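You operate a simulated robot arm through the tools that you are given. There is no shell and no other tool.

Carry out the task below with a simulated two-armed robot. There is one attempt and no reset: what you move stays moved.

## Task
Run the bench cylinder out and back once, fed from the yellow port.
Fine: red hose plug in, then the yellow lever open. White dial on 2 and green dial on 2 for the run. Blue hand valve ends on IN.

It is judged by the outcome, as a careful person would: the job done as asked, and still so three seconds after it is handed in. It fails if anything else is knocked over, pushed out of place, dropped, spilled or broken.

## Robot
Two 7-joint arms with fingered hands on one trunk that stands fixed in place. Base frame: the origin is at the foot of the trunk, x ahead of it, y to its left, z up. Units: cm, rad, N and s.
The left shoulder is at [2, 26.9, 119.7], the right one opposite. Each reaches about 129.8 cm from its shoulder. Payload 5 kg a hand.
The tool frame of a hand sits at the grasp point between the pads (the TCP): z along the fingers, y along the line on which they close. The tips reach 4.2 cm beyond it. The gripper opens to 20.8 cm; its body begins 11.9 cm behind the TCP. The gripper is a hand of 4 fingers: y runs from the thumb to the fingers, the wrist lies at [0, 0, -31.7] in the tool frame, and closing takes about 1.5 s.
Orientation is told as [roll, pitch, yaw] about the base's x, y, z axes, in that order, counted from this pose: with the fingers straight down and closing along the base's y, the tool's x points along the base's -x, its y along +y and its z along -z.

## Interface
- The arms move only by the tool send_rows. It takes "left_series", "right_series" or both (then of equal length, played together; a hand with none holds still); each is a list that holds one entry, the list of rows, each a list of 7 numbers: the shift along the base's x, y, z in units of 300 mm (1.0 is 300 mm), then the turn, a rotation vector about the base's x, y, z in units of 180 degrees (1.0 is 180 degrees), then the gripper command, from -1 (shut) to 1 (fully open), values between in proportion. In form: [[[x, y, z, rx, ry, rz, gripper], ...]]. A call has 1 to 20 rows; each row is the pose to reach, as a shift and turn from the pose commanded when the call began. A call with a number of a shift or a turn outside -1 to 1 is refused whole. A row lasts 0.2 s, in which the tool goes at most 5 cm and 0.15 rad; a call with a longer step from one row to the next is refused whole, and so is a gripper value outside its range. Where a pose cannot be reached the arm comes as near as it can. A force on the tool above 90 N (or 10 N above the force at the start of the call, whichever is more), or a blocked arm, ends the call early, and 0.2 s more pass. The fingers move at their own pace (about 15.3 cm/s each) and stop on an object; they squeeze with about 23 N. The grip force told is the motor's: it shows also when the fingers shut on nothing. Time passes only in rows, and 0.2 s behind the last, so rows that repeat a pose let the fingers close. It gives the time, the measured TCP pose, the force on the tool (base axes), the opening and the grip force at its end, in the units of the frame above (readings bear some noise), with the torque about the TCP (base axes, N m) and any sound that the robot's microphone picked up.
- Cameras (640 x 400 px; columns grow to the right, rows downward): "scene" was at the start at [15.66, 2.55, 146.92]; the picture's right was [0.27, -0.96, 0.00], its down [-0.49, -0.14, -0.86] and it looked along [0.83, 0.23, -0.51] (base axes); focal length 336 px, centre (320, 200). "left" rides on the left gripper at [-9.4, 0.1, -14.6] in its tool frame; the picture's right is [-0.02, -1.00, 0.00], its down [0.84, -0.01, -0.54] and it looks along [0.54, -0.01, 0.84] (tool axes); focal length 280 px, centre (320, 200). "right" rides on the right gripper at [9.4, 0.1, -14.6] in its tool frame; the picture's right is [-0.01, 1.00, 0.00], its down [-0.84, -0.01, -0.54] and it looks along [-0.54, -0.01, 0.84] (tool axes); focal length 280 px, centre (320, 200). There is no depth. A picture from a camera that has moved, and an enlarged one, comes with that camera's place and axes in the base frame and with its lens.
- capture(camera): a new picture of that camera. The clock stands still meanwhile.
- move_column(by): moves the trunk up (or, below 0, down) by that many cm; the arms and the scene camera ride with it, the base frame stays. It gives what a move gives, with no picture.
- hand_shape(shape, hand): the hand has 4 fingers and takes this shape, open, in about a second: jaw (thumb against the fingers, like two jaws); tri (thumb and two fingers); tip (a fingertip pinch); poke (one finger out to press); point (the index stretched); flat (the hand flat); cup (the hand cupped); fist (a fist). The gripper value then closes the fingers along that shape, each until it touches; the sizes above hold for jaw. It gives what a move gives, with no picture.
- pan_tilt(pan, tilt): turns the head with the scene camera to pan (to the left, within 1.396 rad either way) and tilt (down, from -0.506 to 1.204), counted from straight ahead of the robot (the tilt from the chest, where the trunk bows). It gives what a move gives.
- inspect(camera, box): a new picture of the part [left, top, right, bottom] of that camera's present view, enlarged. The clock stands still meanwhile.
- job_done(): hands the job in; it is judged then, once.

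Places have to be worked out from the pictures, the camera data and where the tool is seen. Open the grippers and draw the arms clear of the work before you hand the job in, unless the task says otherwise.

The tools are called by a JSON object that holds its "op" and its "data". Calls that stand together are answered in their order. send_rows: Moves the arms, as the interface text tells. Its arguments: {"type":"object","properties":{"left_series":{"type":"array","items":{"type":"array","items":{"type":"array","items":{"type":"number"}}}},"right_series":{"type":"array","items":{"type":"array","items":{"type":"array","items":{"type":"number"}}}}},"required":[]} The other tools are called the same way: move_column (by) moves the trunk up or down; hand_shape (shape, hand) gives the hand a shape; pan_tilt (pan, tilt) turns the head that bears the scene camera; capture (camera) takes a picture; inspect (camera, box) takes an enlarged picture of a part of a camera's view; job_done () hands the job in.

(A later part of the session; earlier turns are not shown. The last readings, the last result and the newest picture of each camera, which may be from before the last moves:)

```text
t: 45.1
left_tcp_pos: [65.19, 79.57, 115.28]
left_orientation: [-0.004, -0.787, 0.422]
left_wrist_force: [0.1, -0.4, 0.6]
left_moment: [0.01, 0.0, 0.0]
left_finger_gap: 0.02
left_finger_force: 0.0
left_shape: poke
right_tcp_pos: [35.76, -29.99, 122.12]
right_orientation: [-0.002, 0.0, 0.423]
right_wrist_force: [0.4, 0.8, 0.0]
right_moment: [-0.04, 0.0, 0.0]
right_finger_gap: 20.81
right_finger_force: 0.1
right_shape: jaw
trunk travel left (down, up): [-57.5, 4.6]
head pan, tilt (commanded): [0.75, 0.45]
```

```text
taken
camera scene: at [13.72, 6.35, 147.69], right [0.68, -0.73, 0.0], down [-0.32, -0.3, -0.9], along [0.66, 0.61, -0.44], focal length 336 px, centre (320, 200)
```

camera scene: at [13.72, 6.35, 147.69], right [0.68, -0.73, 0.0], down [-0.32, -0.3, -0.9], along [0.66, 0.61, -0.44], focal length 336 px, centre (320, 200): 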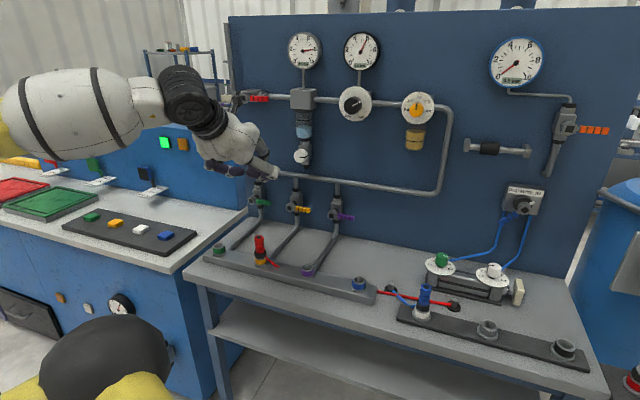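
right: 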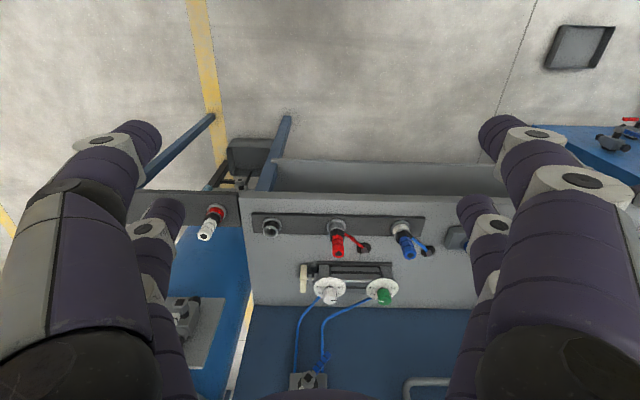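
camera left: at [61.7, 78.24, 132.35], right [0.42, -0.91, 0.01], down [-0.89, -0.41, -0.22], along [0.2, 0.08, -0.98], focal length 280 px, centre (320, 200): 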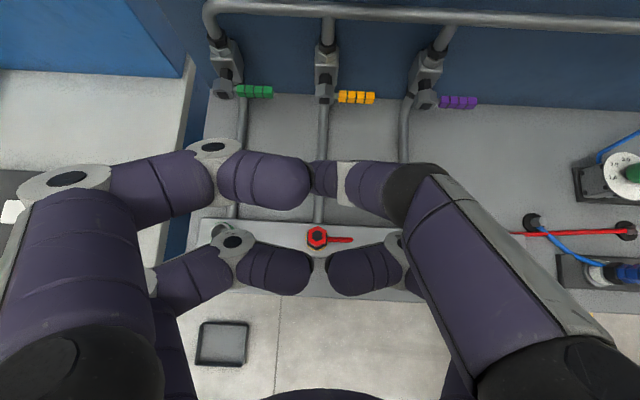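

{"op": "inspect", "data": {"camera": "scene", "box": [180, 80, 360, 220]}}

{"op": "inspect", "data": {"camera": "scene", "box": [230, 170, 370, 290]}}

```text
2.86 times, centred on (270, 150) of scene
camera zoom: at [13.72, 6.35, 147.69], right [0.68, -0.73, 0.0], down [-0.32, -0.3, -0.9], along [0.66, 0.61, -0.44], focal length 959 px, centre (463, 343)
```

zoom: 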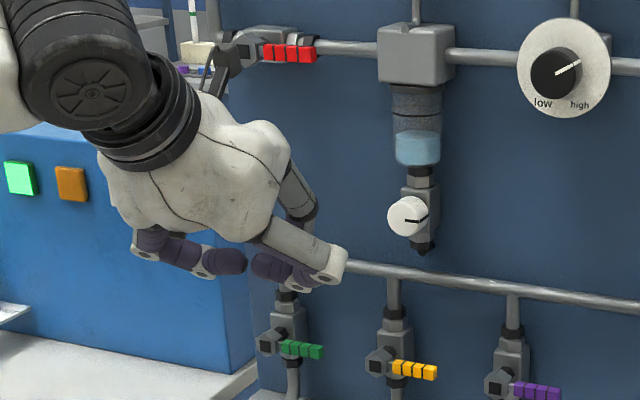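

```text
3.33 times, centred on (300, 230) of scene
camera zoom: at [13.72, 6.35, 147.69], right [0.68, -0.73, 0.0], down [-0.32, -0.3, -0.9], along [0.66, 0.61, -0.44], focal length 1118 px, centre (387, 100)
```

zoom: 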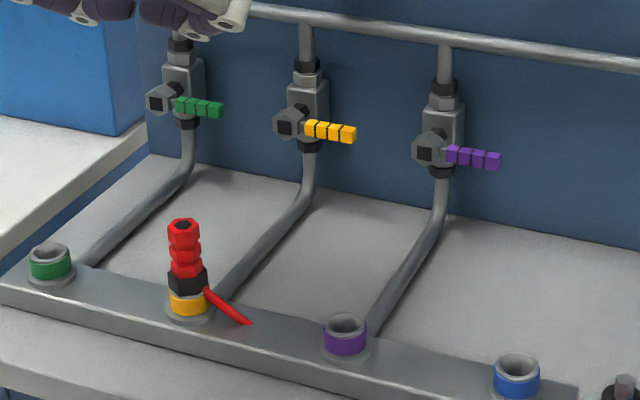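

Poke looks like a closed fist. I try "point", which should stretch one finger straight out.

{"op": "hand_shape", "data": {"shape": "point", "hand": "left"}}

{"op": "inspect", "data": {"camera": "scene", "box": [180, 80, 360, 220]}}

{"op": "capture", "data": {"camera": "left"}}

```text
t: 46.0
left_tcp_pos: [65.24, 79.4, 115.39]
left_orientation: [-0.003, -0.787, 0.424]
left_wrist_force: [-1.2, 0.1, -0.8]
left_moment: [-0.05, -0.01, 0.01]
left_finger_gap: 20.17
left_finger_force: 0.0
left_shape: point
right_tcp_pos: [35.55, -29.99, 122.16]
right_orientation: [0.002, -0.001, 0.422]
right_wrist_force: [0.2, 0.0, -0.6]
right_moment: [0.0, 0.0, -0.02]
right_finger_gap: 20.76
right_finger_force: 0.0
right_shape: jaw
trunk travel left (down, up): [-57.5, 4.6]
head pan, tilt (commanded): [0.75, 0.45]
```

```text
2.86 times, centred on (270, 150) of scene
camera zoom: at [13.72, 6.36, 147.69], right [0.68, -0.73, 0.0], down [-0.32, -0.3, -0.9], along [0.66, 0.61, -0.44], focal length 959 px, centre (463, 343)
```

zoom: 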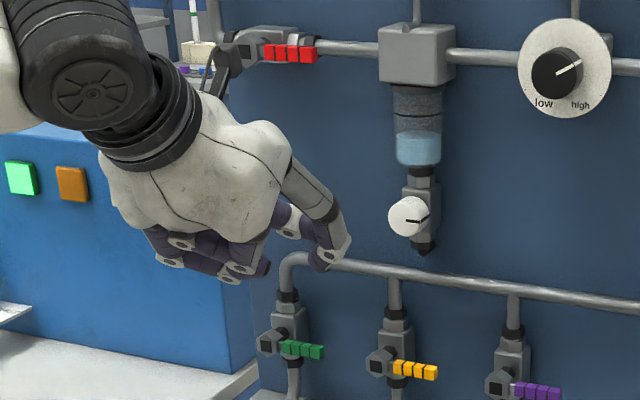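

```text
taken
camera left: at [61.7, 78.26, 132.35], right [0.42, -0.91, 0.01], down [-0.89, -0.41, -0.22], along [0.2, 0.08, -0.98], focal length 280 px, centre (320, 200)
```

left: 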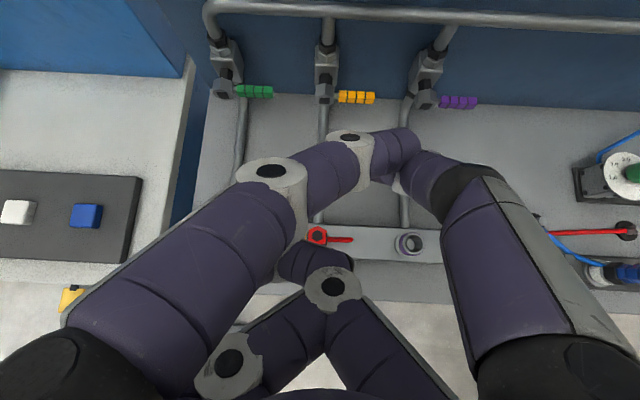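

Neither shape is clearly better, so I will use the closed jaw (known fingertip position) as the pusher. I close it, then come down in front of the wall to just below and in front of the yellow handle (centre ≈ (87.2, 83.1, 92.9)).

{"op": "hand_shape", "data": {"shape": "jaw", "hand": "left"}}

{"op": "send_rows", "data": {"left_series": [[[0, 0, 0, 0, 0, 0, -1], [0, 0, 0, 0, 0, 0, -1], [0, 0, 0, 0, 0, 0, -1], [0, 0, 0, 0, 0, 0, -1], [0, 0, 0, 0, 0, 0, -1], [0, 0, 0, 0, 0, 0, -1], [0.13, -0.003, -0.02, 0, 0, 0, -1], [0.26, -0.006, -0.05, 0, 0, 0, -1], [0.39, -0.01, -0.08, 0, 0, 0, -1], [0.532, -0.013, -0.11, 0, 0, 0, -1]]]}}

{"op": "capture", "data": {"camera": "left"}}

{"op": "capture", "data": {"camera": "scene"}}

```text
t: 46.9
left_tcp_pos: [65.24, 79.48, 115.38]
left_orientation: [-0.004, -0.788, 0.422]
left_wrist_force: [-0.7, -0.6, 0.2]
left_moment: [0.0, 0.02, -0.04]
left_finger_gap: 20.79
left_finger_force: 0.0
left_shape: jaw
right_tcp_pos: [35.65, -30.01, 122.08]
right_orientation: [0.0, 0.001, 0.424]
right_wrist_force: [-0.5, -0.4, 0.1]
right_moment: [-0.01, 0.02, -0.02]
right_finger_gap: 20.76
right_finger_force: 0.1
right_shape: jaw
trunk travel left (down, up): [-57.5, 4.6]
head pan, tilt (commanded): [0.75, 0.45]
```

```text
t: 49.1
left_tcp_pos: [81.09, 78.94, 111.54]
left_orientation: [0.0, -0.78, 0.419]
left_wrist_force: [-0.2, -2.3, -26.1]
left_moment: [1.29, -2.0, 0.25]
left_finger_gap: 0.02
left_finger_force: 23.7
left_shape: jaw
right_tcp_pos: [35.8, -30.28, 121.94]
right_orientation: [0.002, 0.003, 0.419]
right_wrist_force: [-1.1, -3.5, -0.1]
right_moment: [0.54, -0.07, 0.0]
right_finger_gap: 20.8
right_finger_force: 0.0
right_shape: jaw
trunk travel left (down, up): [-57.5, 4.6]
head pan, tilt (commanded): [0.75, 0.45]
```

```text
taken
camera left: at [77.7, 77.64, 128.67], right [0.42, -0.91, 0.01], down [-0.89, -0.41, -0.21], along [0.2, 0.08, -0.98], focal length 280 px, centre (320, 200)
```

left: 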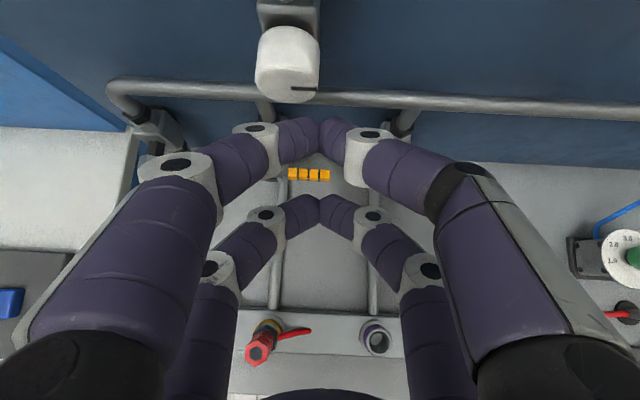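

```text
taken
camera scene: at [14.04, 6.19, 147.64], right [0.68, -0.73, 0.0], down [-0.32, -0.29, -0.9], along [0.66, 0.61, -0.43], focal length 336 px, centre (320, 200)
```

scene: 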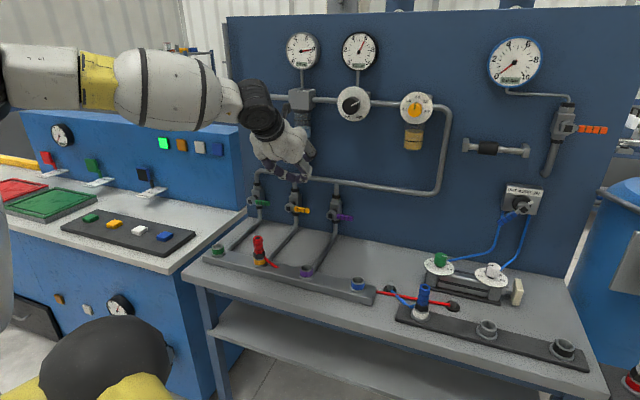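

The wrist shows -26 N and a moment at the end of that move, so something may be touching (perhaps the white drain knob above). I hold still one moment to see whether the force is real, and look closer.

{"op": "send_rows", "data": {"left_series": [[[0, 0, 0, 0, 0, 0, -1]]]}}

{"op": "inspect", "data": {"camera": "scene", "box": [220, 60, 360, 220]}}

{"op": "inspect", "data": {"camera": "left", "box": [200, 0, 460, 200]}}

```text
t: 49.5
left_tcp_pos: [81.13, 78.89, 112.14]
left_orientation: [0.0, -0.785, 0.417]
left_wrist_force: [2.6, -1.5, 0.6]
left_moment: [0.15, 0.26, 0.28]
left_finger_gap: 0.01
left_finger_force: 23.0
left_shape: jaw
right_tcp_pos: [35.79, -30.3, 121.97]
right_orientation: [0.003, 0.001, 0.421]
right_wrist_force: [1.3, -1.0, 0.1]
right_moment: [0.17, 0.24, 0.0]
right_finger_gap: 20.8
right_finger_force: 0.0
right_shape: jaw
trunk travel left (down, up): [-57.5, 4.6]
head pan, tilt (commanded): [0.75, 0.45]
```

```text
2.50 times, centred on (290, 140) of scene
camera zoom: at [13.93, 6.12, 147.71], right [0.68, -0.73, 0.0], down [-0.32, -0.29, -0.9], along [0.66, 0.61, -0.43], focal length 839 px, centre (395, 350)
```

zoom: 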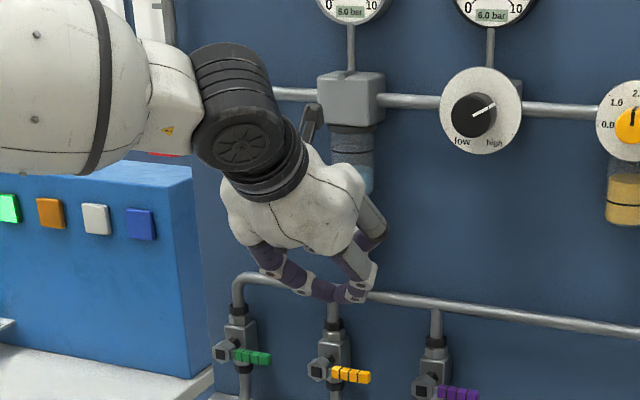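

```text
2.00 times, centred on (330, 100) of left
camera zoom: at [77.66, 77.54, 129.17], right [0.41, -0.91, 0.01], down [-0.89, -0.41, -0.22], along [0.2, 0.08, -0.98], focal length 561 px, centre (300, 400)
```

zoom: 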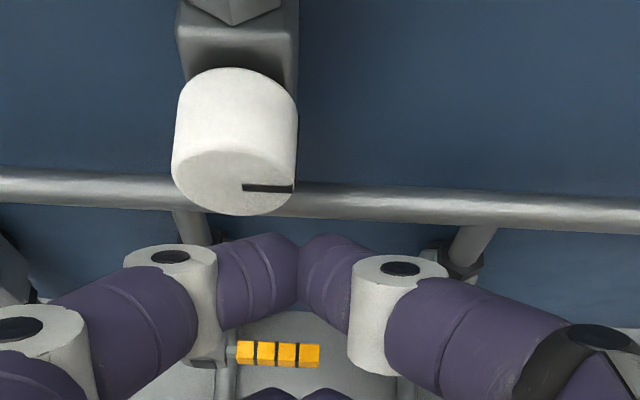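

The -26 N was mostly momentary; small residues remain and the trunk shows a slight sway. I hold still a little longer to see whether it settles.

{"op": "send_rows", "data": {"left_series": [[[0, 0, 0, 0, 0, 0, -1], [0, 0, 0, 0, 0, 0, -1], [0, 0, 0, 0, 0, 0, -1]]]}}

{"op": "capture", "data": {"camera": "scene"}}

```text
t: 50.3
left_tcp_pos: [80.95, 79.1, 112.21]
left_orientation: [-0.002, -0.786, 0.42]
left_wrist_force: [0.9, -1.0, 1.1]
left_moment: [0.08, 0.1, 0.12]
left_finger_gap: 0.01
left_finger_force: 23.2
left_shape: jaw
right_tcp_pos: [35.74, -30.08, 122.04]
right_orientation: [0.002, 0.0, 0.422]
right_wrist_force: [0.5, -1.0, -0.8]
right_moment: [0.17, 0.06, -0.01]
right_finger_gap: 20.79
right_finger_force: 0.1
right_shape: jaw
trunk travel left (down, up): [-57.5, 4.6]
head pan, tilt (commanded): [0.75, 0.45]
```

```text
taken
camera scene: at [13.78, 6.22, 147.7], right [0.68, -0.73, 0.0], down [-0.32, -0.3, -0.9], along [0.66, 0.61, -0.43], focal length 336 px, centre (320, 200)
```

scene: 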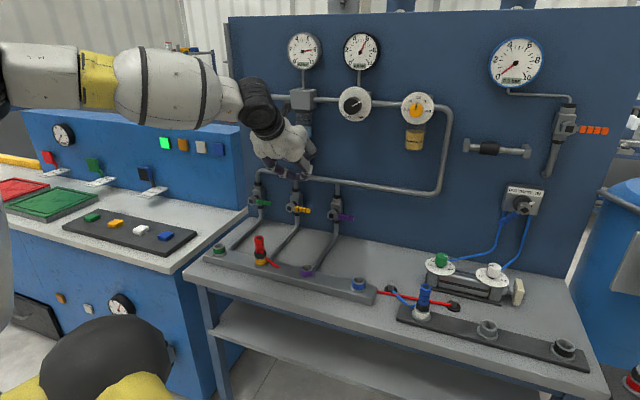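

It is settling – just a sway of the trunk. I continue straight down, more gently, to below the yellow handle's height.

{"op": "send_rows", "data": {"left_series": [[[0, 0, -0.06, 0, 0, 0, -1], [0, 0, -0.15, 0, 0, 0, -1], [0, 0, -0.25, 0, 0, 0, -1], [0, 0, -0.35, 0, 0, 0, -1], [0, 0, -0.45, 0, 0, 0, -1], [0, 0, -0.55, 0, 0, 0, -1], [0, 0, -0.64, 0, 0, 0, -1], [0, 0, -0.7, 0, 0, 0, -1], [0, 0, -0.74, 0, 0, 0, -1], [0, 0, -0.74, 0, 0, 0, -1]]]}}

{"op": "capture", "data": {"camera": "left"}}

{"op": "inspect", "data": {"camera": "scene", "box": [200, 110, 380, 290]}}

```text
t: 52.5
left_tcp_pos: [80.96, 79.27, 89.72]
left_orientation: [-0.003, -0.787, 0.423]
left_wrist_force: [0.0, 0.1, 0.8]
left_moment: [0.01, 0.03, -0.02]
left_finger_gap: 0.0
left_finger_force: 23.3
left_shape: jaw
right_tcp_pos: [35.59, -30.03, 122.08]
right_orientation: [-0.001, 0.001, 0.422]
right_wrist_force: [0.0, 0.4, -0.1]
right_moment: [0.02, -0.03, -0.02]
right_finger_gap: 20.77
right_finger_force: 0.0
right_shape: jaw
trunk travel left (down, up): [-57.5, 4.6]
head pan, tilt (commanded): [0.75, 0.45]
```

```text
taken
camera left: at [77.4, 77.9, 106.84], right [0.42, -0.91, 0.01], down [-0.89, -0.41, -0.22], along [0.2, 0.08, -0.98], focal length 280 px, centre (320, 200)
```

left: 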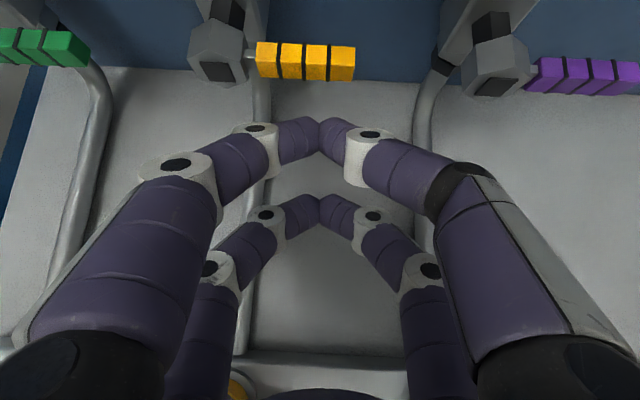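

```text
2.22 times, centred on (290, 200) of scene
camera zoom: at [13.7, 6.33, 147.7], right [0.68, -0.73, 0.0], down [-0.32, -0.3, -0.9], along [0.66, 0.61, -0.43], focal length 746 px, centre (387, 200)
```

zoom: 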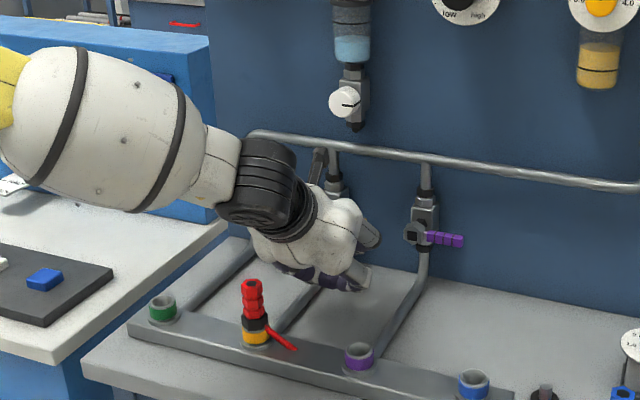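

The handle spans about 2.6–7.8 cm right of its hub, at z≈92–93.8, and my fingertips' tops are about 1 cm below it. I slide the tips forward under the handle.

{"op": "send_rows", "data": {"left_series": [[[0.03, 0.022, 0, 0, 0, 0, -1], [0.065, 0.045, 0, 0, 0, 0, -1], [0.0944, 0.0664, 0, 0, 0, 0, -1], [0.0944, 0.0664, 0, 0, 0, 0, -1]]]}}

{"op": "capture", "data": {"camera": "left"}}

{"op": "inspect", "data": {"camera": "left", "box": [200, 30, 440, 180]}}

```text
t: 53.5
left_tcp_pos: [83.61, 81.0, 89.73]
left_orientation: [-0.005, -0.784, 0.42]
left_wrist_force: [-29.2, -21.8, -5.9]
left_moment: [0.17, -0.44, 1.03]
left_finger_gap: 0.03
left_finger_force: 22.6
left_shape: jaw
right_tcp_pos: [35.42, -30.05, 121.99]
right_orientation: [0.0, -0.001, 0.424]
right_wrist_force: [-0.6, 0.1, 0.6]
right_moment: [-0.01, 0.0, 0.0]
right_finger_gap: 20.77
right_finger_force: 0.0
right_shape: jaw
trunk travel left (down, up): [-57.5, 4.6]
head pan, tilt (commanded): [0.75, 0.45]
```

```text
taken
camera left: at [80.1, 79.73, 106.7], right [0.42, -0.91, 0.01], down [-0.89, -0.41, -0.21], along [0.2, 0.08, -0.98], focal length 280 px, centre (320, 200)
```

left: 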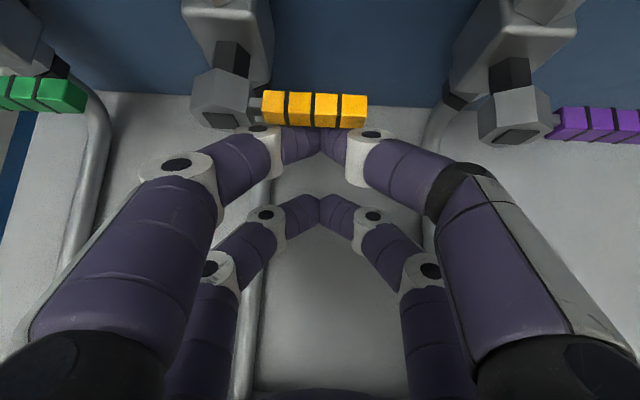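

```text
2.67 times, centred on (320, 105) of left
camera zoom: at [80.1, 79.73, 106.7], right [0.42, -0.91, 0.01], down [-0.89, -0.41, -0.21], along [0.2, 0.08, -0.98], focal length 748 px, centre (320, 453)
```

zoom: 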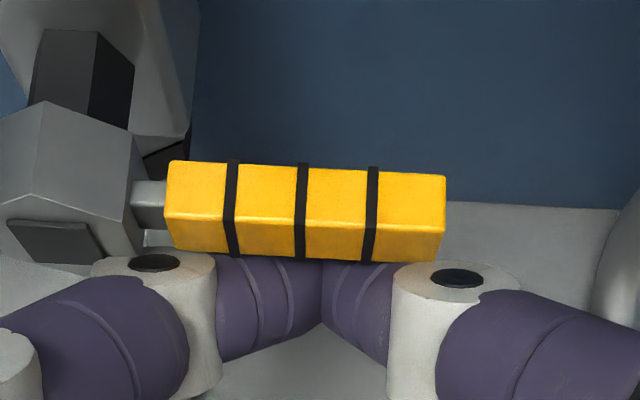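

The left knuckle is pressing on the hub nut (36 N back). I back off, shift 1.1 cm to the right and half a centimetre out, and start lifting gently.

{"op": "send_rows", "data": {"left_series": [[[-0.04, -0.02, 0, 0, 0, 0, -1], [-0.02, -0.045, 0, 0, 0, 0, -1], [0.0, -0.0403, 0, 0, 0, 0, -1], [0.0, -0.0403, 0, 0, 0, 0, -1]]]}}

{"op": "inspect", "data": {"camera": "left", "box": [200, 30, 440, 180]}}

```text
t: 54.5
left_tcp_pos: [83.92, 79.94, 89.89]
left_orientation: [-0.004, -0.788, 0.421]
left_wrist_force: [0.6, 0.7, -0.4]
left_moment: [-0.03, 0.01, 0.03]
left_finger_gap: 0.0
left_finger_force: 22.9
left_shape: jaw
right_tcp_pos: [35.7, -29.9, 122.09]
right_orientation: [0.001, 0.0, 0.422]
right_wrist_force: [0.5, -0.3, -0.7]
right_moment: [0.02, 0.02, 0.01]
right_finger_gap: 20.75
right_finger_force: 0.1
right_shape: jaw
trunk travel left (down, up): [-57.5, 4.6]
head pan, tilt (commanded): [0.75, 0.45]
```

```text
2.67 times, centred on (320, 105) of left
camera zoom: at [80.39, 78.65, 106.88], right [0.42, -0.91, 0.01], down [-0.89, -0.41, -0.22], along [0.2, 0.08, -0.98], focal length 748 px, centre (320, 453)
```

zoom: 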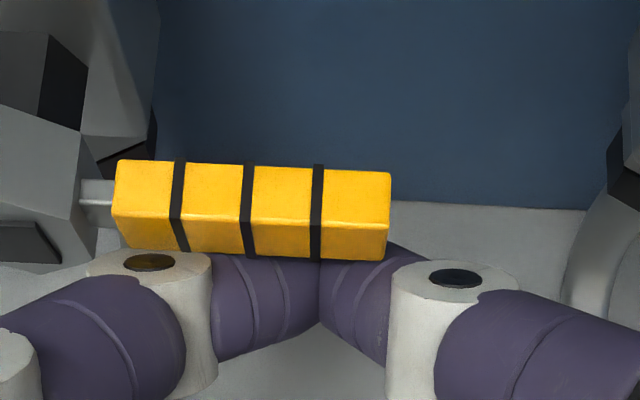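

No contact now and the tips reach under the handle. I lift 2 cm slowly and watch whether the handle turns up.

{"op": "send_rows", "data": {"left_series": [[[0, 0, 0.02, 0, 0, 0, -1], [0, 0, 0.04, 0, 0, 0, -1], [0, 0, 0.06, 0, 0, 0, -1], [0, 0, 0.075, 0, 0, 0, -1]]]}}

{"op": "inspect", "data": {"camera": "left", "box": [200, 30, 440, 180]}}

```text
t: 55.5
left_tcp_pos: [83.73, 80.0, 92.21]
left_orientation: [-0.004, -0.787, 0.424]
left_wrist_force: [-3.7, -0.5, -0.6]
left_moment: [-0.07, -0.04, 0.19]
left_finger_gap: 0.0
left_finger_force: 22.5
left_shape: jaw
right_tcp_pos: [35.76, -29.98, 122.09]
right_orientation: [0.0, -0.001, 0.423]
right_wrist_force: [0.0, 0.6, 0.7]
right_moment: [-0.01, 0.04, 0.02]
right_finger_gap: 20.79
right_finger_force: 0.0
right_shape: jaw
trunk travel left (down, up): [-57.5, 4.6]
head pan, tilt (commanded): [0.75, 0.45]
```

```text
2.67 times, centred on (320, 105) of left
camera zoom: at [80.28, 78.65, 109.21], right [0.42, -0.91, 0.01], down [-0.89, -0.41, -0.22], along [0.2, 0.08, -0.98], focal length 748 px, centre (320, 453)
```

zoom: 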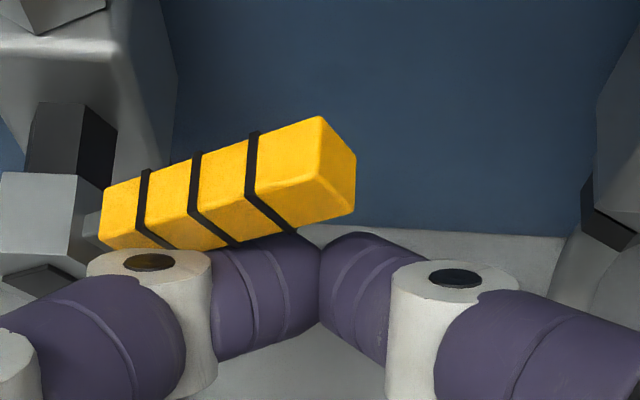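

The yellow handle turns up easily (about 3–4 N). I follow the arc further up and leftward.

{"op": "send_rows", "data": {"left_series": [[[0.001, -0.003, 0.033, 0, 0, 0, -1], [-0.004, 0.009, 0.073, 0, 0, 0, -1], [-0.012, 0.027, 0.113, 0, 0, 0, -1], [-0.023, 0.052, 0.147, 0, 0, 0, -1]]]}}

{"op": "inspect", "data": {"camera": "left", "box": [200, 30, 440, 180]}}

{"op": "inspect", "data": {"camera": "scene", "box": [220, 130, 360, 230]}}

```text
t: 56.5
left_tcp_pos: [83.28, 81.47, 96.41]
left_orientation: [-0.002, -0.787, 0.422]
left_wrist_force: [-0.7, -0.2, -0.7]
left_moment: [0.02, -0.06, -0.03]
left_finger_gap: 0.01
left_finger_force: 23.4
left_shape: jaw
right_tcp_pos: [35.54, -30.14, 122.09]
right_orientation: [0.002, 0.001, 0.422]
right_wrist_force: [-0.5, 0.5, -0.8]
right_moment: [-0.02, -0.04, -0.02]
right_finger_gap: 20.8
right_finger_force: 0.0
right_shape: jaw
trunk travel left (down, up): [-57.5, 4.6]
head pan, tilt (commanded): [0.75, 0.45]
```

```text
2.67 times, centred on (320, 105) of left
camera zoom: at [79.69, 80.25, 113.5], right [0.42, -0.91, 0.01], down [-0.89, -0.41, -0.22], along [0.2, 0.08, -0.98], focal length 748 px, centre (320, 453)
```

zoom: 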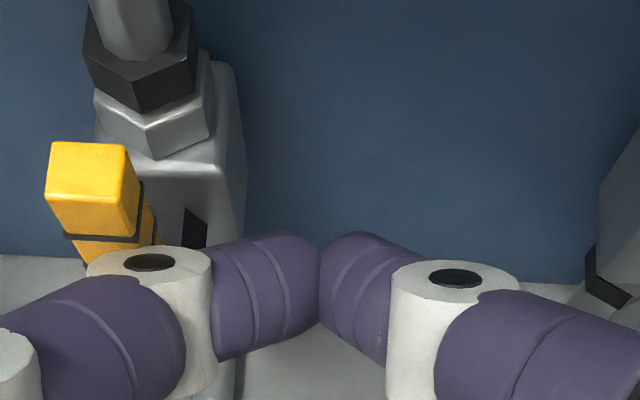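

```text
4.00 times, centred on (290, 180) of scene
camera zoom: at [13.7, 6.37, 147.7], right [0.68, -0.73, 0.0], down [-0.32, -0.3, -0.9], along [0.66, 0.61, -0.44], focal length 1342 px, centre (440, 280)
```

zoom: 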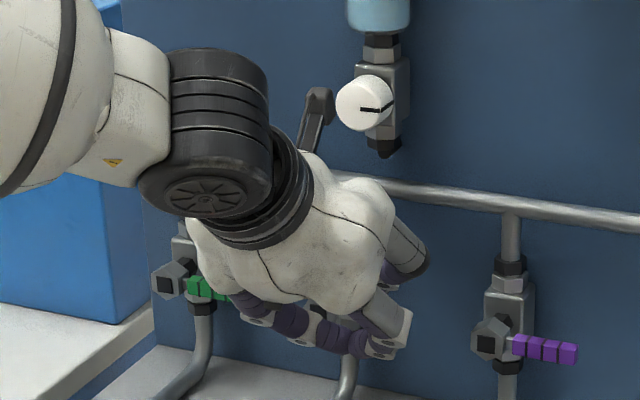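

The handle has swung to about vertical (its end at r≈hub, 8 cm above it). I nudge it a little further left to be sure it is on its stop.

{"op": "send_rows", "data": {"left_series": [[[-0.006, 0.012, 0.01, 0, 0, 0, -1], [-0.012, 0.025, 0.02, 0, 0, 0, -1], [-0.018, 0.038, 0.02, 0, 0, 0, -1]]]}}

{"op": "inspect", "data": {"camera": "left", "box": [200, 30, 440, 180]}}

```text
t: 57.3
left_tcp_pos: [82.62, 82.47, 97.18]
left_orientation: [-0.002, -0.788, 0.419]
left_wrist_force: [-4.1, -14.6, 0.3]
left_moment: [0.1, -0.01, -0.16]
left_finger_gap: 0.0
left_finger_force: 23.2
left_shape: jaw
right_tcp_pos: [35.42, -29.94, 122.09]
right_orientation: [-0.001, -0.001, 0.422]
right_wrist_force: [-1.0, 0.2, 0.3]
right_moment: [-0.04, -0.01, -0.03]
right_finger_gap: 20.8
right_finger_force: 0.1
right_shape: jaw
trunk travel left (down, up): [-57.5, 4.6]
head pan, tilt (commanded): [0.75, 0.45]
```

```text
2.67 times, centred on (320, 105) of left
camera zoom: at [79.13, 81.12, 114.13], right [0.42, -0.91, 0.01], down [-0.89, -0.41, -0.22], along [0.2, 0.08, -0.98], focal length 748 px, centre (320, 453)
```

zoom: 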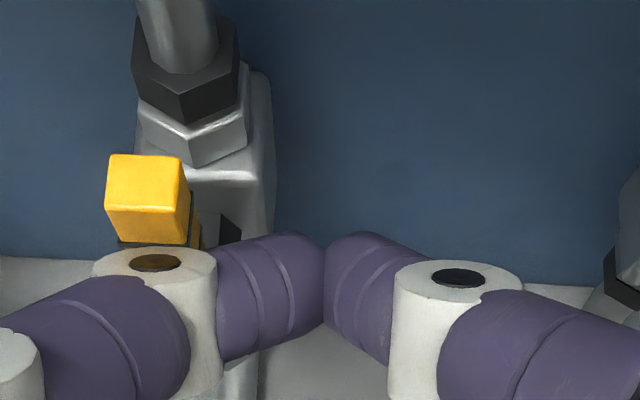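

15 N against the stop: the yellow lever is vertical, open. I back the left hand away from the lever and then look.

{"op": "send_rows", "data": {"left_series": [[[0.014, -0.03, 0, 0, 0, 0, -1], [-0.05, -0.06, 0, 0, 0, 0, -1], [-0.15, -0.105, 0.02, 0, 0, 0, -1], [-0.27, -0.16, 0.08, 0, 0, 0, -1], [-0.39, -0.21, 0.16, 0, 0, 0, -1], [-0.5, -0.25, 0.25, 0, 0, 0, -1], [-0.6, -0.28, 0.35, 0, 0, 0, -1]]]}}

{"op": "capture", "data": {"camera": "scene"}}

{"op": "inspect", "data": {"camera": "scene", "box": [220, 130, 400, 300]}}

```text
t: 58.9
left_tcp_pos: [64.6, 74.35, 107.96]
left_orientation: [0.001, -0.788, 0.418]
left_wrist_force: [1.5, 0.6, 20.1]
left_moment: [-0.85, 1.72, 0.0]
left_finger_gap: 0.0
left_finger_force: 22.9
left_shape: jaw
right_tcp_pos: [35.67, -30.01, 122.07]
right_orientation: [0.001, -0.003, 0.423]
right_wrist_force: [0.7, 0.5, 0.5]
right_moment: [-0.07, 0.11, -0.02]
right_finger_gap: 20.8
right_finger_force: 0.1
right_shape: jaw
trunk travel left (down, up): [-57.5, 4.6]
head pan, tilt (commanded): [0.75, 0.45]
```

```text
taken
camera scene: at [13.63, 6.25, 147.75], right [0.68, -0.73, 0.0], down [-0.32, -0.3, -0.9], along [0.66, 0.61, -0.43], focal length 336 px, centre (320, 200)
```

scene: 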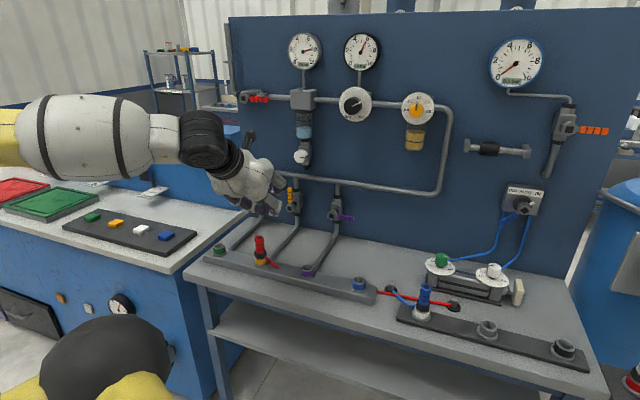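

```text
2.35 times, centred on (310, 215) of scene
camera zoom: at [13.63, 6.25, 147.75], right [0.68, -0.73, 0.0], down [-0.32, -0.3, -0.9], along [0.66, 0.61, -0.43], focal length 790 px, centre (344, 165)
```

zoom: 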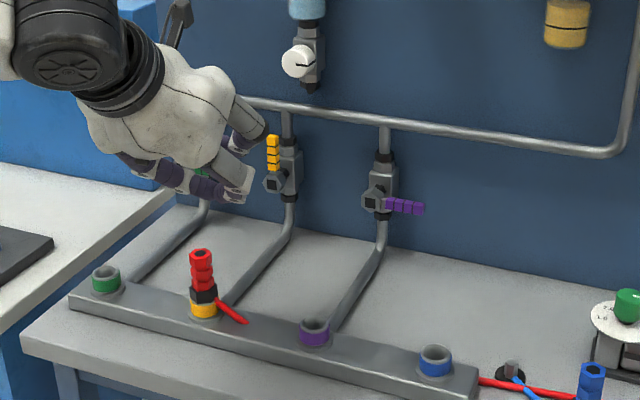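

The yellow lever stands upright along its pipe: open, with the red plug seated in the yellow port. Next are the dials; I bring the left hand back toward the cylinder, turning it clockwise, to read them from above.

{"op": "send_rows", "data": {"left_series": [[[0.03, -0.08, 0.02, 0, 0, -0.016, -1], [0.07, -0.18, 0.04, 0, 0, -0.032, -1], [0.1, -0.28, 0.06, 0, 0, -0.048, -1], [0.14, -0.38, 0.07, 0, 0, -0.064, -1], [0.17, -0.48, 0.07, 0, 0, -0.08, -1], [0.21, -0.58, 0.07, 0, 0, -0.096, -1], [0.25, -0.68, 0.07, 0, 0, -0.112, -1], [0.28, -0.75, 0.07, 0, 0, -0.128, -1]]]}}

{"op": "send_rows", "data": {"left_series": [[[0.06, -0.09, 0, 0, 0, -0.012, -0.2], [0.13, -0.2, 0, 0, 0, -0.024, -0.2], [0.2, -0.31, 0, 0, 0, -0.036, -0.2], [0.27, -0.42, 0, 0, 0, -0.048, -0.2], [0.34, -0.53, 0, 0, 0, -0.05, -0.2], [0.4, -0.62, 0, 0, 0, -0.05, -0.2], [0.43, -0.68, 0, 0, 0, -0.05, -0.2], [0.43, -0.68, 0, 0, 0, -0.05, -0.2]]]}}

{"op": "pan_tilt", "data": {"pan": 0.3, "tilt": 0.55}}

{"op": "capture", "data": {"camera": "left"}}

{"op": "capture", "data": {"camera": "scene"}}

```text
t: 60.7
left_tcp_pos: [72.93, 51.49, 109.73]
left_orientation: [-0.003, -0.787, 0.019]
left_wrist_force: [-0.7, -0.1, -0.1]
left_moment: [0.0, 0.0, 0.02]
left_finger_gap: 0.0
left_finger_force: 22.7
left_shape: jaw
right_tcp_pos: [35.64, -30.03, 121.97]
right_orientation: [0.001, 0.0, 0.422]
right_wrist_force: [0.2, -0.4, -0.6]
right_moment: [0.04, 0.04, 0.04]
right_finger_gap: 20.78
right_finger_force: 0.1
right_shape: jaw
trunk travel left (down, up): [-57.5, 4.6]
head pan, tilt (commanded): [0.75, 0.45]
```

```text
t: 62.5
left_tcp_pos: [85.89, 31.36, 109.61]
left_orientation: [-0.003, -0.786, -0.136]
left_wrist_force: [0.6, -0.7, 0.4]
left_moment: [-0.05, -0.02, -0.05]
left_finger_gap: 8.3
left_finger_force: 0.0
left_shape: jaw
right_tcp_pos: [35.64, -29.96, 122.17]
right_orientation: [0.0, 0.0, 0.422]
right_wrist_force: [-0.1, 0.1, 0.1]
right_moment: [-0.04, -0.02, 0.0]
right_finger_gap: 20.81
right_finger_force: 0.0
right_shape: jaw
trunk travel left (down, up): [-57.5, 4.6]
head pan, tilt (commanded): [0.75, 0.45]
```

```text
t: 63.4
left_tcp_pos: [85.84, 31.24, 109.51]
left_orientation: [-0.005, -0.787, -0.138]
left_wrist_force: [0.1, -0.3, -0.1]
left_moment: [0.0, 0.0, -0.01]
left_finger_gap: 8.3
left_finger_force: 0.0
left_shape: jaw
right_tcp_pos: [35.61, -29.96, 122.02]
right_orientation: [0.0, 0.0, 0.422]
right_wrist_force: [0.5, -0.2, 0.0]
right_moment: [-0.01, 0.02, -0.01]
right_finger_gap: 20.76
right_finger_force: 0.1
right_shape: jaw
trunk travel left (down, up): [-57.5, 4.6]
head pan, tilt (commanded): [0.3, 0.55]
```

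```text
taken
camera left: at [82.21, 32.07, 126.59], right [-0.13, -0.99, 0.01], down [-0.97, 0.12, -0.22], along [0.21, -0.04, -0.98], focal length 280 px, centre (320, 200)
```

left: 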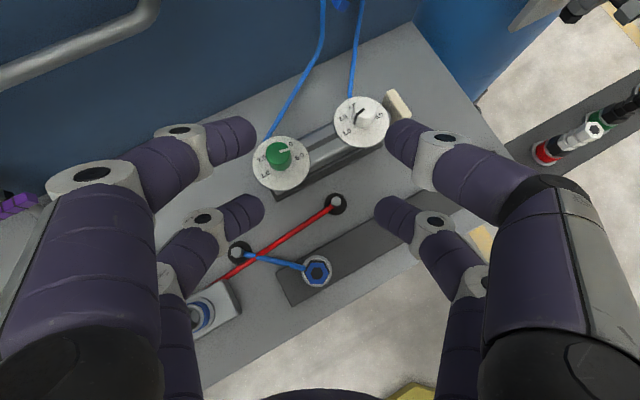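

```text
taken
camera scene: at [15.59, 2.75, 146.79], right [0.3, -0.95, 0.0], down [-0.5, -0.15, -0.85], along [0.81, 0.25, -0.52], focal length 336 px, centre (320, 200)
```

scene: 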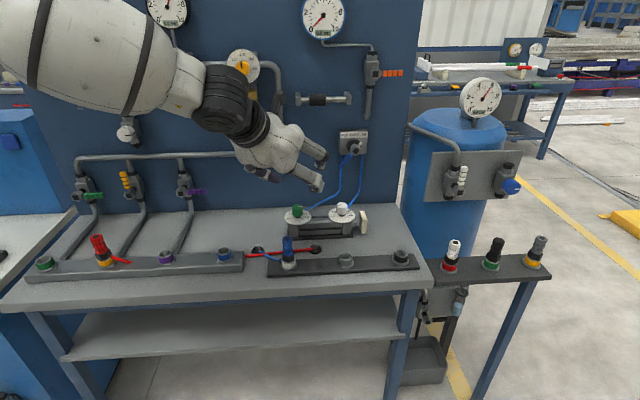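

Both dials are in the left camera's view. I enlarge each to read the pointers.

{"op": "inspect", "data": {"camera": "left", "box": [240, 120, 330, 210]}}

{"op": "inspect", "data": {"camera": "left", "box": [320, 80, 410, 160]}}

{"op": "inspect", "data": {"camera": "scene", "box": [270, 190, 390, 250]}}

{"op": "inspect", "data": {"camera": "scene", "box": [325, 120, 385, 165]}}

```text
4.44 times, centred on (285, 165) of left
camera zoom: at [82.21, 32.07, 126.59], right [-0.13, -0.99, 0.01], down [-0.97, 0.12, -0.22], along [0.21, -0.04, -0.98], focal length 1246 px, centre (476, 356)
```

zoom: 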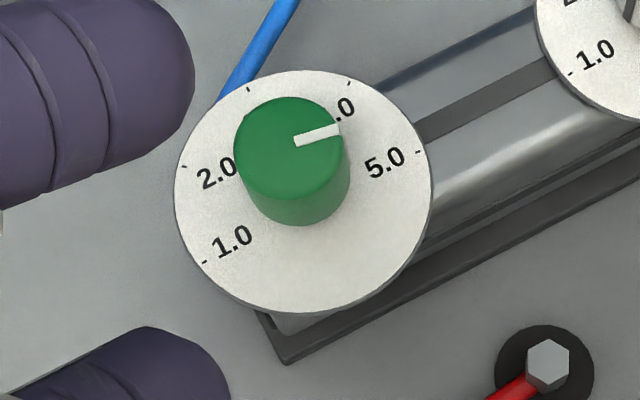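

```text
5.00 times, centred on (365, 120) of left
camera zoom: at [82.21, 32.07, 126.59], right [-0.13, -0.99, 0.01], down [-0.97, 0.12, -0.22], along [0.21, -0.04, -0.98], focal length 1402 px, centre (95, 600)
```

zoom: 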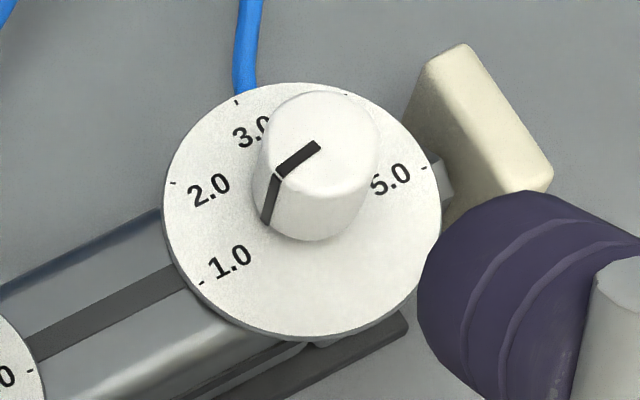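

```text
5.33 times, centred on (330, 220) of scene
camera zoom: at [15.59, 2.75, 146.79], right [0.3, -0.95, 0.0], down [-0.5, -0.15, -0.85], along [0.81, 0.25, -0.52], focal length 1790 px, centre (267, 93)
```

zoom: 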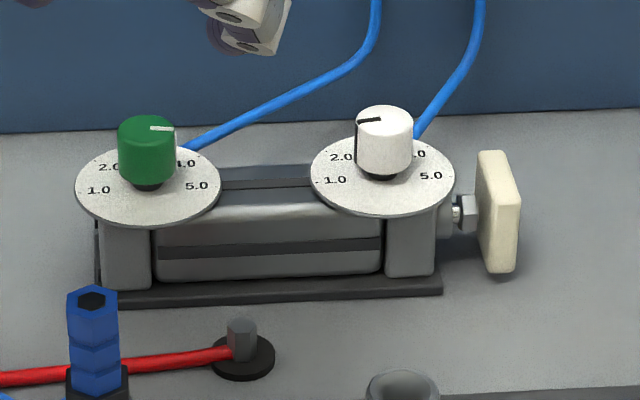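

```text
8.89 times, centred on (355, 142) of scene
camera zoom: at [15.59, 2.75, 146.79], right [0.3, -0.95, 0.0], down [-0.5, -0.15, -0.85], along [0.81, 0.25, -0.52], focal length 2983 px, centre (9, 711)
```

zoom: 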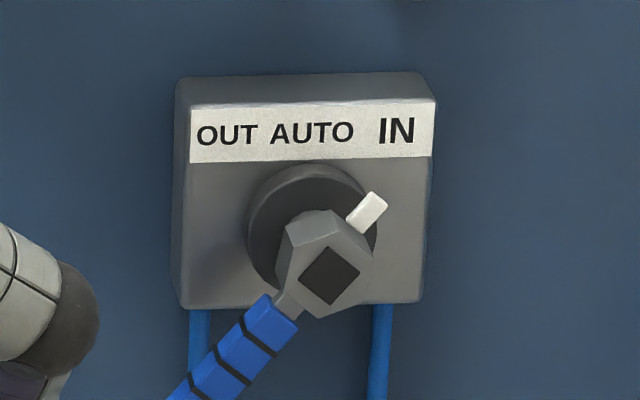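

White reads 1.0 and green 5.0, with about 50° per unit (clockwise rising); knobs at ≈(102.3, 22.5) and ≈(97.35, 35.4), tops at z≈90.5. I tilt the left hand to about 60° and then turn its yaw to about 0.1 for the white knob.

{"op": "send_rows", "data": {"left_series": [[[0.03, -0.03, -0.02, -0.0057, -0.0412, 0, -0.4], [0.06, -0.07, -0.04, -0.0114, -0.0825, 0, -0.4], [0.12, -0.12, -0.06, -0.0114, -0.0825, 0, -0.4], [0.16, -0.16, -0.08, -0.0114, -0.0825, 0, -0.4], [0.16, -0.16, -0.08, -0.0114, -0.0825, 0, -0.4]]]}}

{"op": "send_rows", "data": {"left_series": [[[0.08, -0.03, -0.03, 0, 0, 0.02, -0.4], [0.16, -0.06, -0.06, 0, 0, 0.04, -0.4], [0.24, -0.1, -0.1, 0, 0, 0.06, -0.4], [0.34, -0.14, -0.15, 0, 0, 0.0755, -0.4], [0.34, -0.14, -0.15, 0, 0, 0.0755, -0.4]]]}}

{"op": "capture", "data": {"camera": "left"}}

{"op": "capture", "data": {"camera": "scene"}}

```text
t: 64.6
left_tcp_pos: [90.48, 26.57, 107.39]
left_orientation: [-0.005, -1.05, -0.138]
left_wrist_force: [0.6, -0.2, 0.3]
left_moment: [0.03, 0.01, 0.05]
left_finger_gap: 6.27
left_finger_force: 0.1
left_shape: jaw
right_tcp_pos: [35.5, -30.02, 122.06]
right_orientation: [-0.001, 0.0, 0.423]
right_wrist_force: [-0.5, -0.3, 0.7]
right_moment: [0.04, -0.03, 0.02]
right_finger_gap: 20.8
right_finger_force: 0.1
right_shape: jaw
trunk travel left (down, up): [-57.5, 4.6]
head pan, tilt (commanded): [0.3, 0.55]
```

```text
t: 65.8
left_tcp_pos: [97.04, 27.22, 105.11]
left_orientation: [-0.006, -1.048, 0.102]
left_wrist_force: [-0.4, -0.7, 0.7]
left_moment: [0.01, -0.01, 0.02]
left_finger_gap: 6.26
left_finger_force: 0.0
left_shape: jaw
left hand out of reach, approached as far as the arm can: row 3, 4, 5
right_tcp_pos: [35.57, -29.91, 122.08]
right_orientation: [-0.001, -0.001, 0.421]
right_wrist_force: [-1.4, 0.4, 0.0]
right_moment: [0.01, -0.07, -0.01]
right_finger_gap: 20.78
right_finger_force: 0.1
right_shape: jaw
trunk travel left (down, up): [-57.5, 4.6]
head pan, tilt (commanded): [0.3, 0.55]
```

```text
taken
camera left: at [88.98, 26.65, 120.51], right [0.1, -0.99, 0.02], down [-0.88, -0.1, -0.46], along [0.46, 0.03, -0.89], focal length 280 px, centre (320, 200)
```

left: 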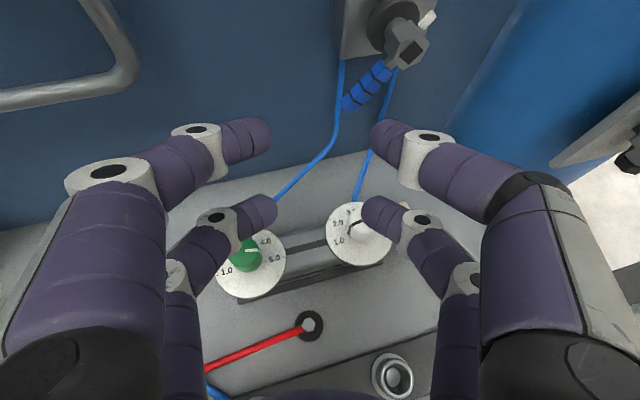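

```text
taken
camera scene: at [15.49, 2.74, 146.8], right [0.3, -0.96, 0.0], down [-0.5, -0.15, -0.85], along [0.81, 0.25, -0.52], focal length 336 px, centre (320, 200)
```

scene: 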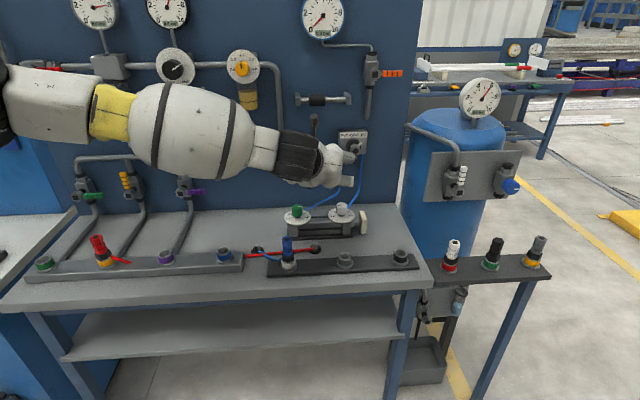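

At yaw 0.1 the arm falls short again. I turn to yaw about -0.3, where it reaches better, and hover above the white knob.

{"op": "send_rows", "data": {"left_series": [[[0.0, 0.0, 0, 0, 0, -0.042, -0.4], [0.03, -0.04, 0, 0, 0, -0.085, -0.4], [0.08, -0.09, -0.05, 0, 0, -0.127, -0.4], [0.1287, -0.143, -0.13, 0, 0, -0.127, -0.4], [0.1287, -0.143, -0.195, 0, 0, -0.127, -0.4], [0.1287, -0.143, -0.195, 0, 0, -0.127, -0.4]]]}}

{"op": "capture", "data": {"camera": "left"}}

{"op": "inspect", "data": {"camera": "scene", "box": [240, 130, 420, 260]}}

```text
t: 67.2
left_tcp_pos: [100.73, 23.45, 99.39]
left_orientation: [-0.004, -1.05, -0.3]
left_wrist_force: [0.9, -0.9, 0.4]
left_moment: [0.07, 0.0, 0.1]
left_finger_gap: 6.28
left_finger_force: 0.2
left_shape: jaw
left hand out of reach, approached as far as the arm can: row 5, 6
right_tcp_pos: [35.59, -30.08, 122.05]
right_orientation: [0.0, -0.001, 0.422]
right_wrist_force: [0.5, -0.6, -0.4]
right_moment: [0.09, 0.02, -0.01]
right_finger_gap: 20.8
right_finger_force: 0.1
right_shape: jaw
trunk travel left (down, up): [-57.5, 4.6]
head pan, tilt (commanded): [0.3, 0.55]
```

```text
taken
camera left: at [93.13, 26.05, 114.84], right [-0.29, -0.96, 0.01], down [-0.85, 0.25, -0.46], along [0.44, -0.15, -0.89], focal length 280 px, centre (320, 200)
```

left: 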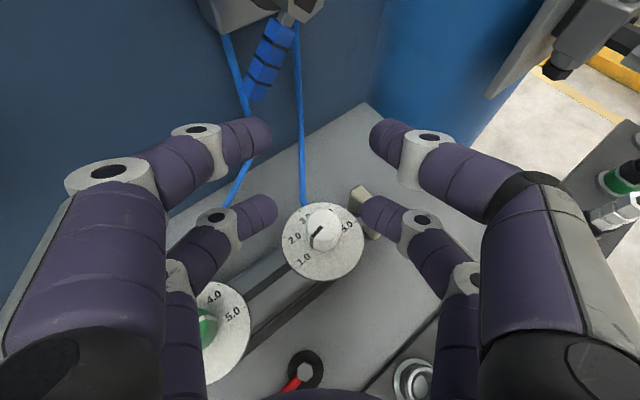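

```text
3.08 times, centred on (330, 195) of scene
camera zoom: at [15.6, 2.66, 146.79], right [0.3, -0.96, 0.0], down [-0.5, -0.15, -0.85], along [0.81, 0.25, -0.52], focal length 1032 px, centre (289, 215)
```

zoom: 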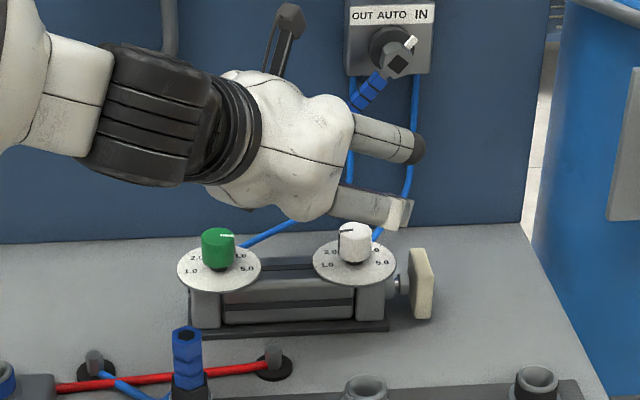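

That pose is right at the limit, so I turn a little more (yaw ≈ -0.45) and centre the rear tips over the white knob.

{"op": "send_rows", "data": {"left_series": [[[0, 0, 0, 0, 0, -0.024, -0.4], [0.008, -0.01, 0, 0, 0, -0.0477, -0.4], [0.008, -0.01, -0.05, 0, 0, -0.0477, -0.4], [0.008, -0.01, -0.05, 0, 0, -0.0477, -0.4]]]}}

{"op": "capture", "data": {"camera": "left"}}

{"op": "inspect", "data": {"camera": "left", "box": [250, 180, 400, 280]}}

```text
t: 68.2
left_tcp_pos: [100.91, 23.34, 97.81]
left_orientation: [-0.004, -1.05, -0.448]
left_wrist_force: [-1.1, -0.1, 0.4]
left_moment: [-0.03, -0.02, 0.02]
left_finger_gap: 6.27
left_finger_force: 0.0
left_shape: jaw
right_tcp_pos: [35.71, -29.97, 122.13]
right_orientation: [-0.001, -0.001, 0.421]
right_wrist_force: [0.3, -0.1, 0.2]
right_moment: [-0.01, -0.03, -0.03]
right_finger_gap: 20.78
right_finger_force: 0.1
right_shape: jaw
trunk travel left (down, up): [-57.5, 4.6]
head pan, tilt (commanded): [0.3, 0.55]
```

```text
taken
camera left: at [93.8, 27.04, 113.31], right [-0.43, -0.9, 0.01], down [-0.8, 0.38, -0.46], along [0.41, -0.21, -0.89], focal length 280 px, centre (320, 200)
```

left: 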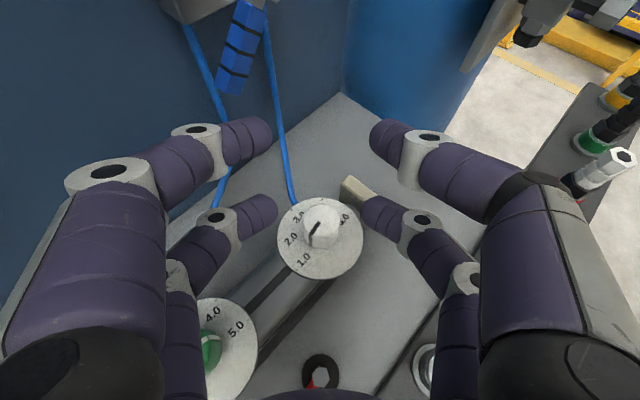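

```text
4.00 times, centred on (325, 230) of left
camera zoom: at [93.8, 27.04, 113.31], right [-0.43, -0.9, 0.01], down [-0.8, 0.38, -0.46], along [0.41, -0.21, -0.89], focal length 1122 px, centre (300, 80)
```

zoom: 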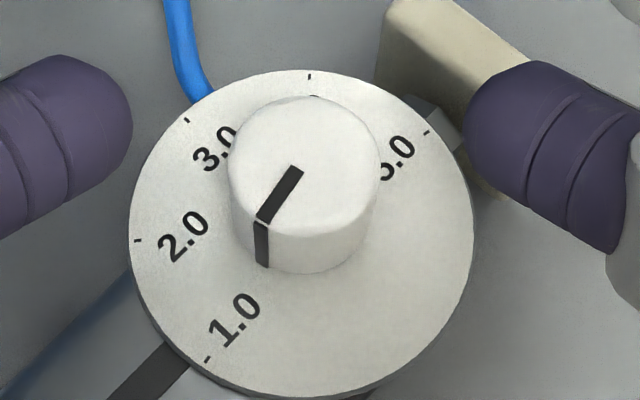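

The white knob centre is at about (102.5, 22.45); the rear tips need to go 2–3 mm over. I correct and descend around the knob.

{"op": "send_rows", "data": {"left_series": [[[0.008, -0.008, -0.05, 0, 0, 0, -0.4], [0.008, -0.008, -0.1, 0, 0, 0, -0.4], [0.008, -0.008, -0.15, 0, 0, 0, -0.4], [0.008, -0.008, -0.15, 0, 0, 0, -0.4]]]}}

{"op": "inspect", "data": {"camera": "left", "box": [220, 160, 420, 290]}}

{"op": "inspect", "data": {"camera": "scene", "box": [260, 160, 400, 260]}}

```text
t: 69.2
left_tcp_pos: [99.8, 24.14, 94.8]
left_orientation: [-0.004, -1.049, -0.447]
left_wrist_force: [-0.3, -0.4, 0.1]
left_moment: [-0.02, -0.01, 0.03]
left_finger_gap: 6.26
left_finger_force: 0.1
left_shape: jaw
left hand out of reach, approached as far as the arm can: row 1, 2, 3, 4
right_tcp_pos: [35.69, -29.96, 122.0]
right_orientation: [0.002, -0.002, 0.423]
right_wrist_force: [0.3, 0.3, 1.3]
right_moment: [0.01, 0.01, 0.0]
right_finger_gap: 20.79
right_finger_force: 0.1
right_shape: jaw
trunk travel left (down, up): [-57.5, 4.6]
head pan, tilt (commanded): [0.3, 0.55]
```

```text
3.08 times, centred on (320, 225) of left
camera zoom: at [92.71, 27.95, 110.25], right [-0.43, -0.9, 0.01], down [-0.8, 0.38, -0.46], along [0.41, -0.21, -0.89], focal length 863 px, centre (320, 123)
```

zoom: 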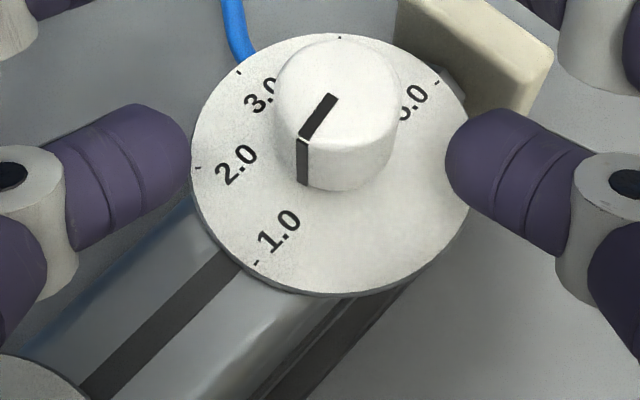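

```text
4.00 times, centred on (330, 210) of scene
camera zoom: at [15.58, 2.75, 146.79], right [0.3, -0.96, 0.0], down [-0.5, -0.15, -0.85], along [0.81, 0.25, -0.52], focal length 1342 px, centre (280, 160)
```

zoom: 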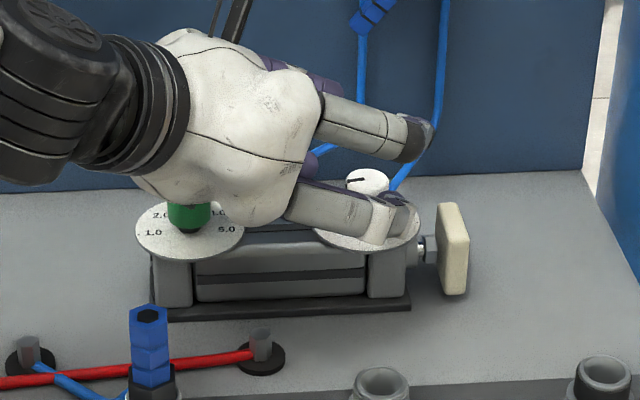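

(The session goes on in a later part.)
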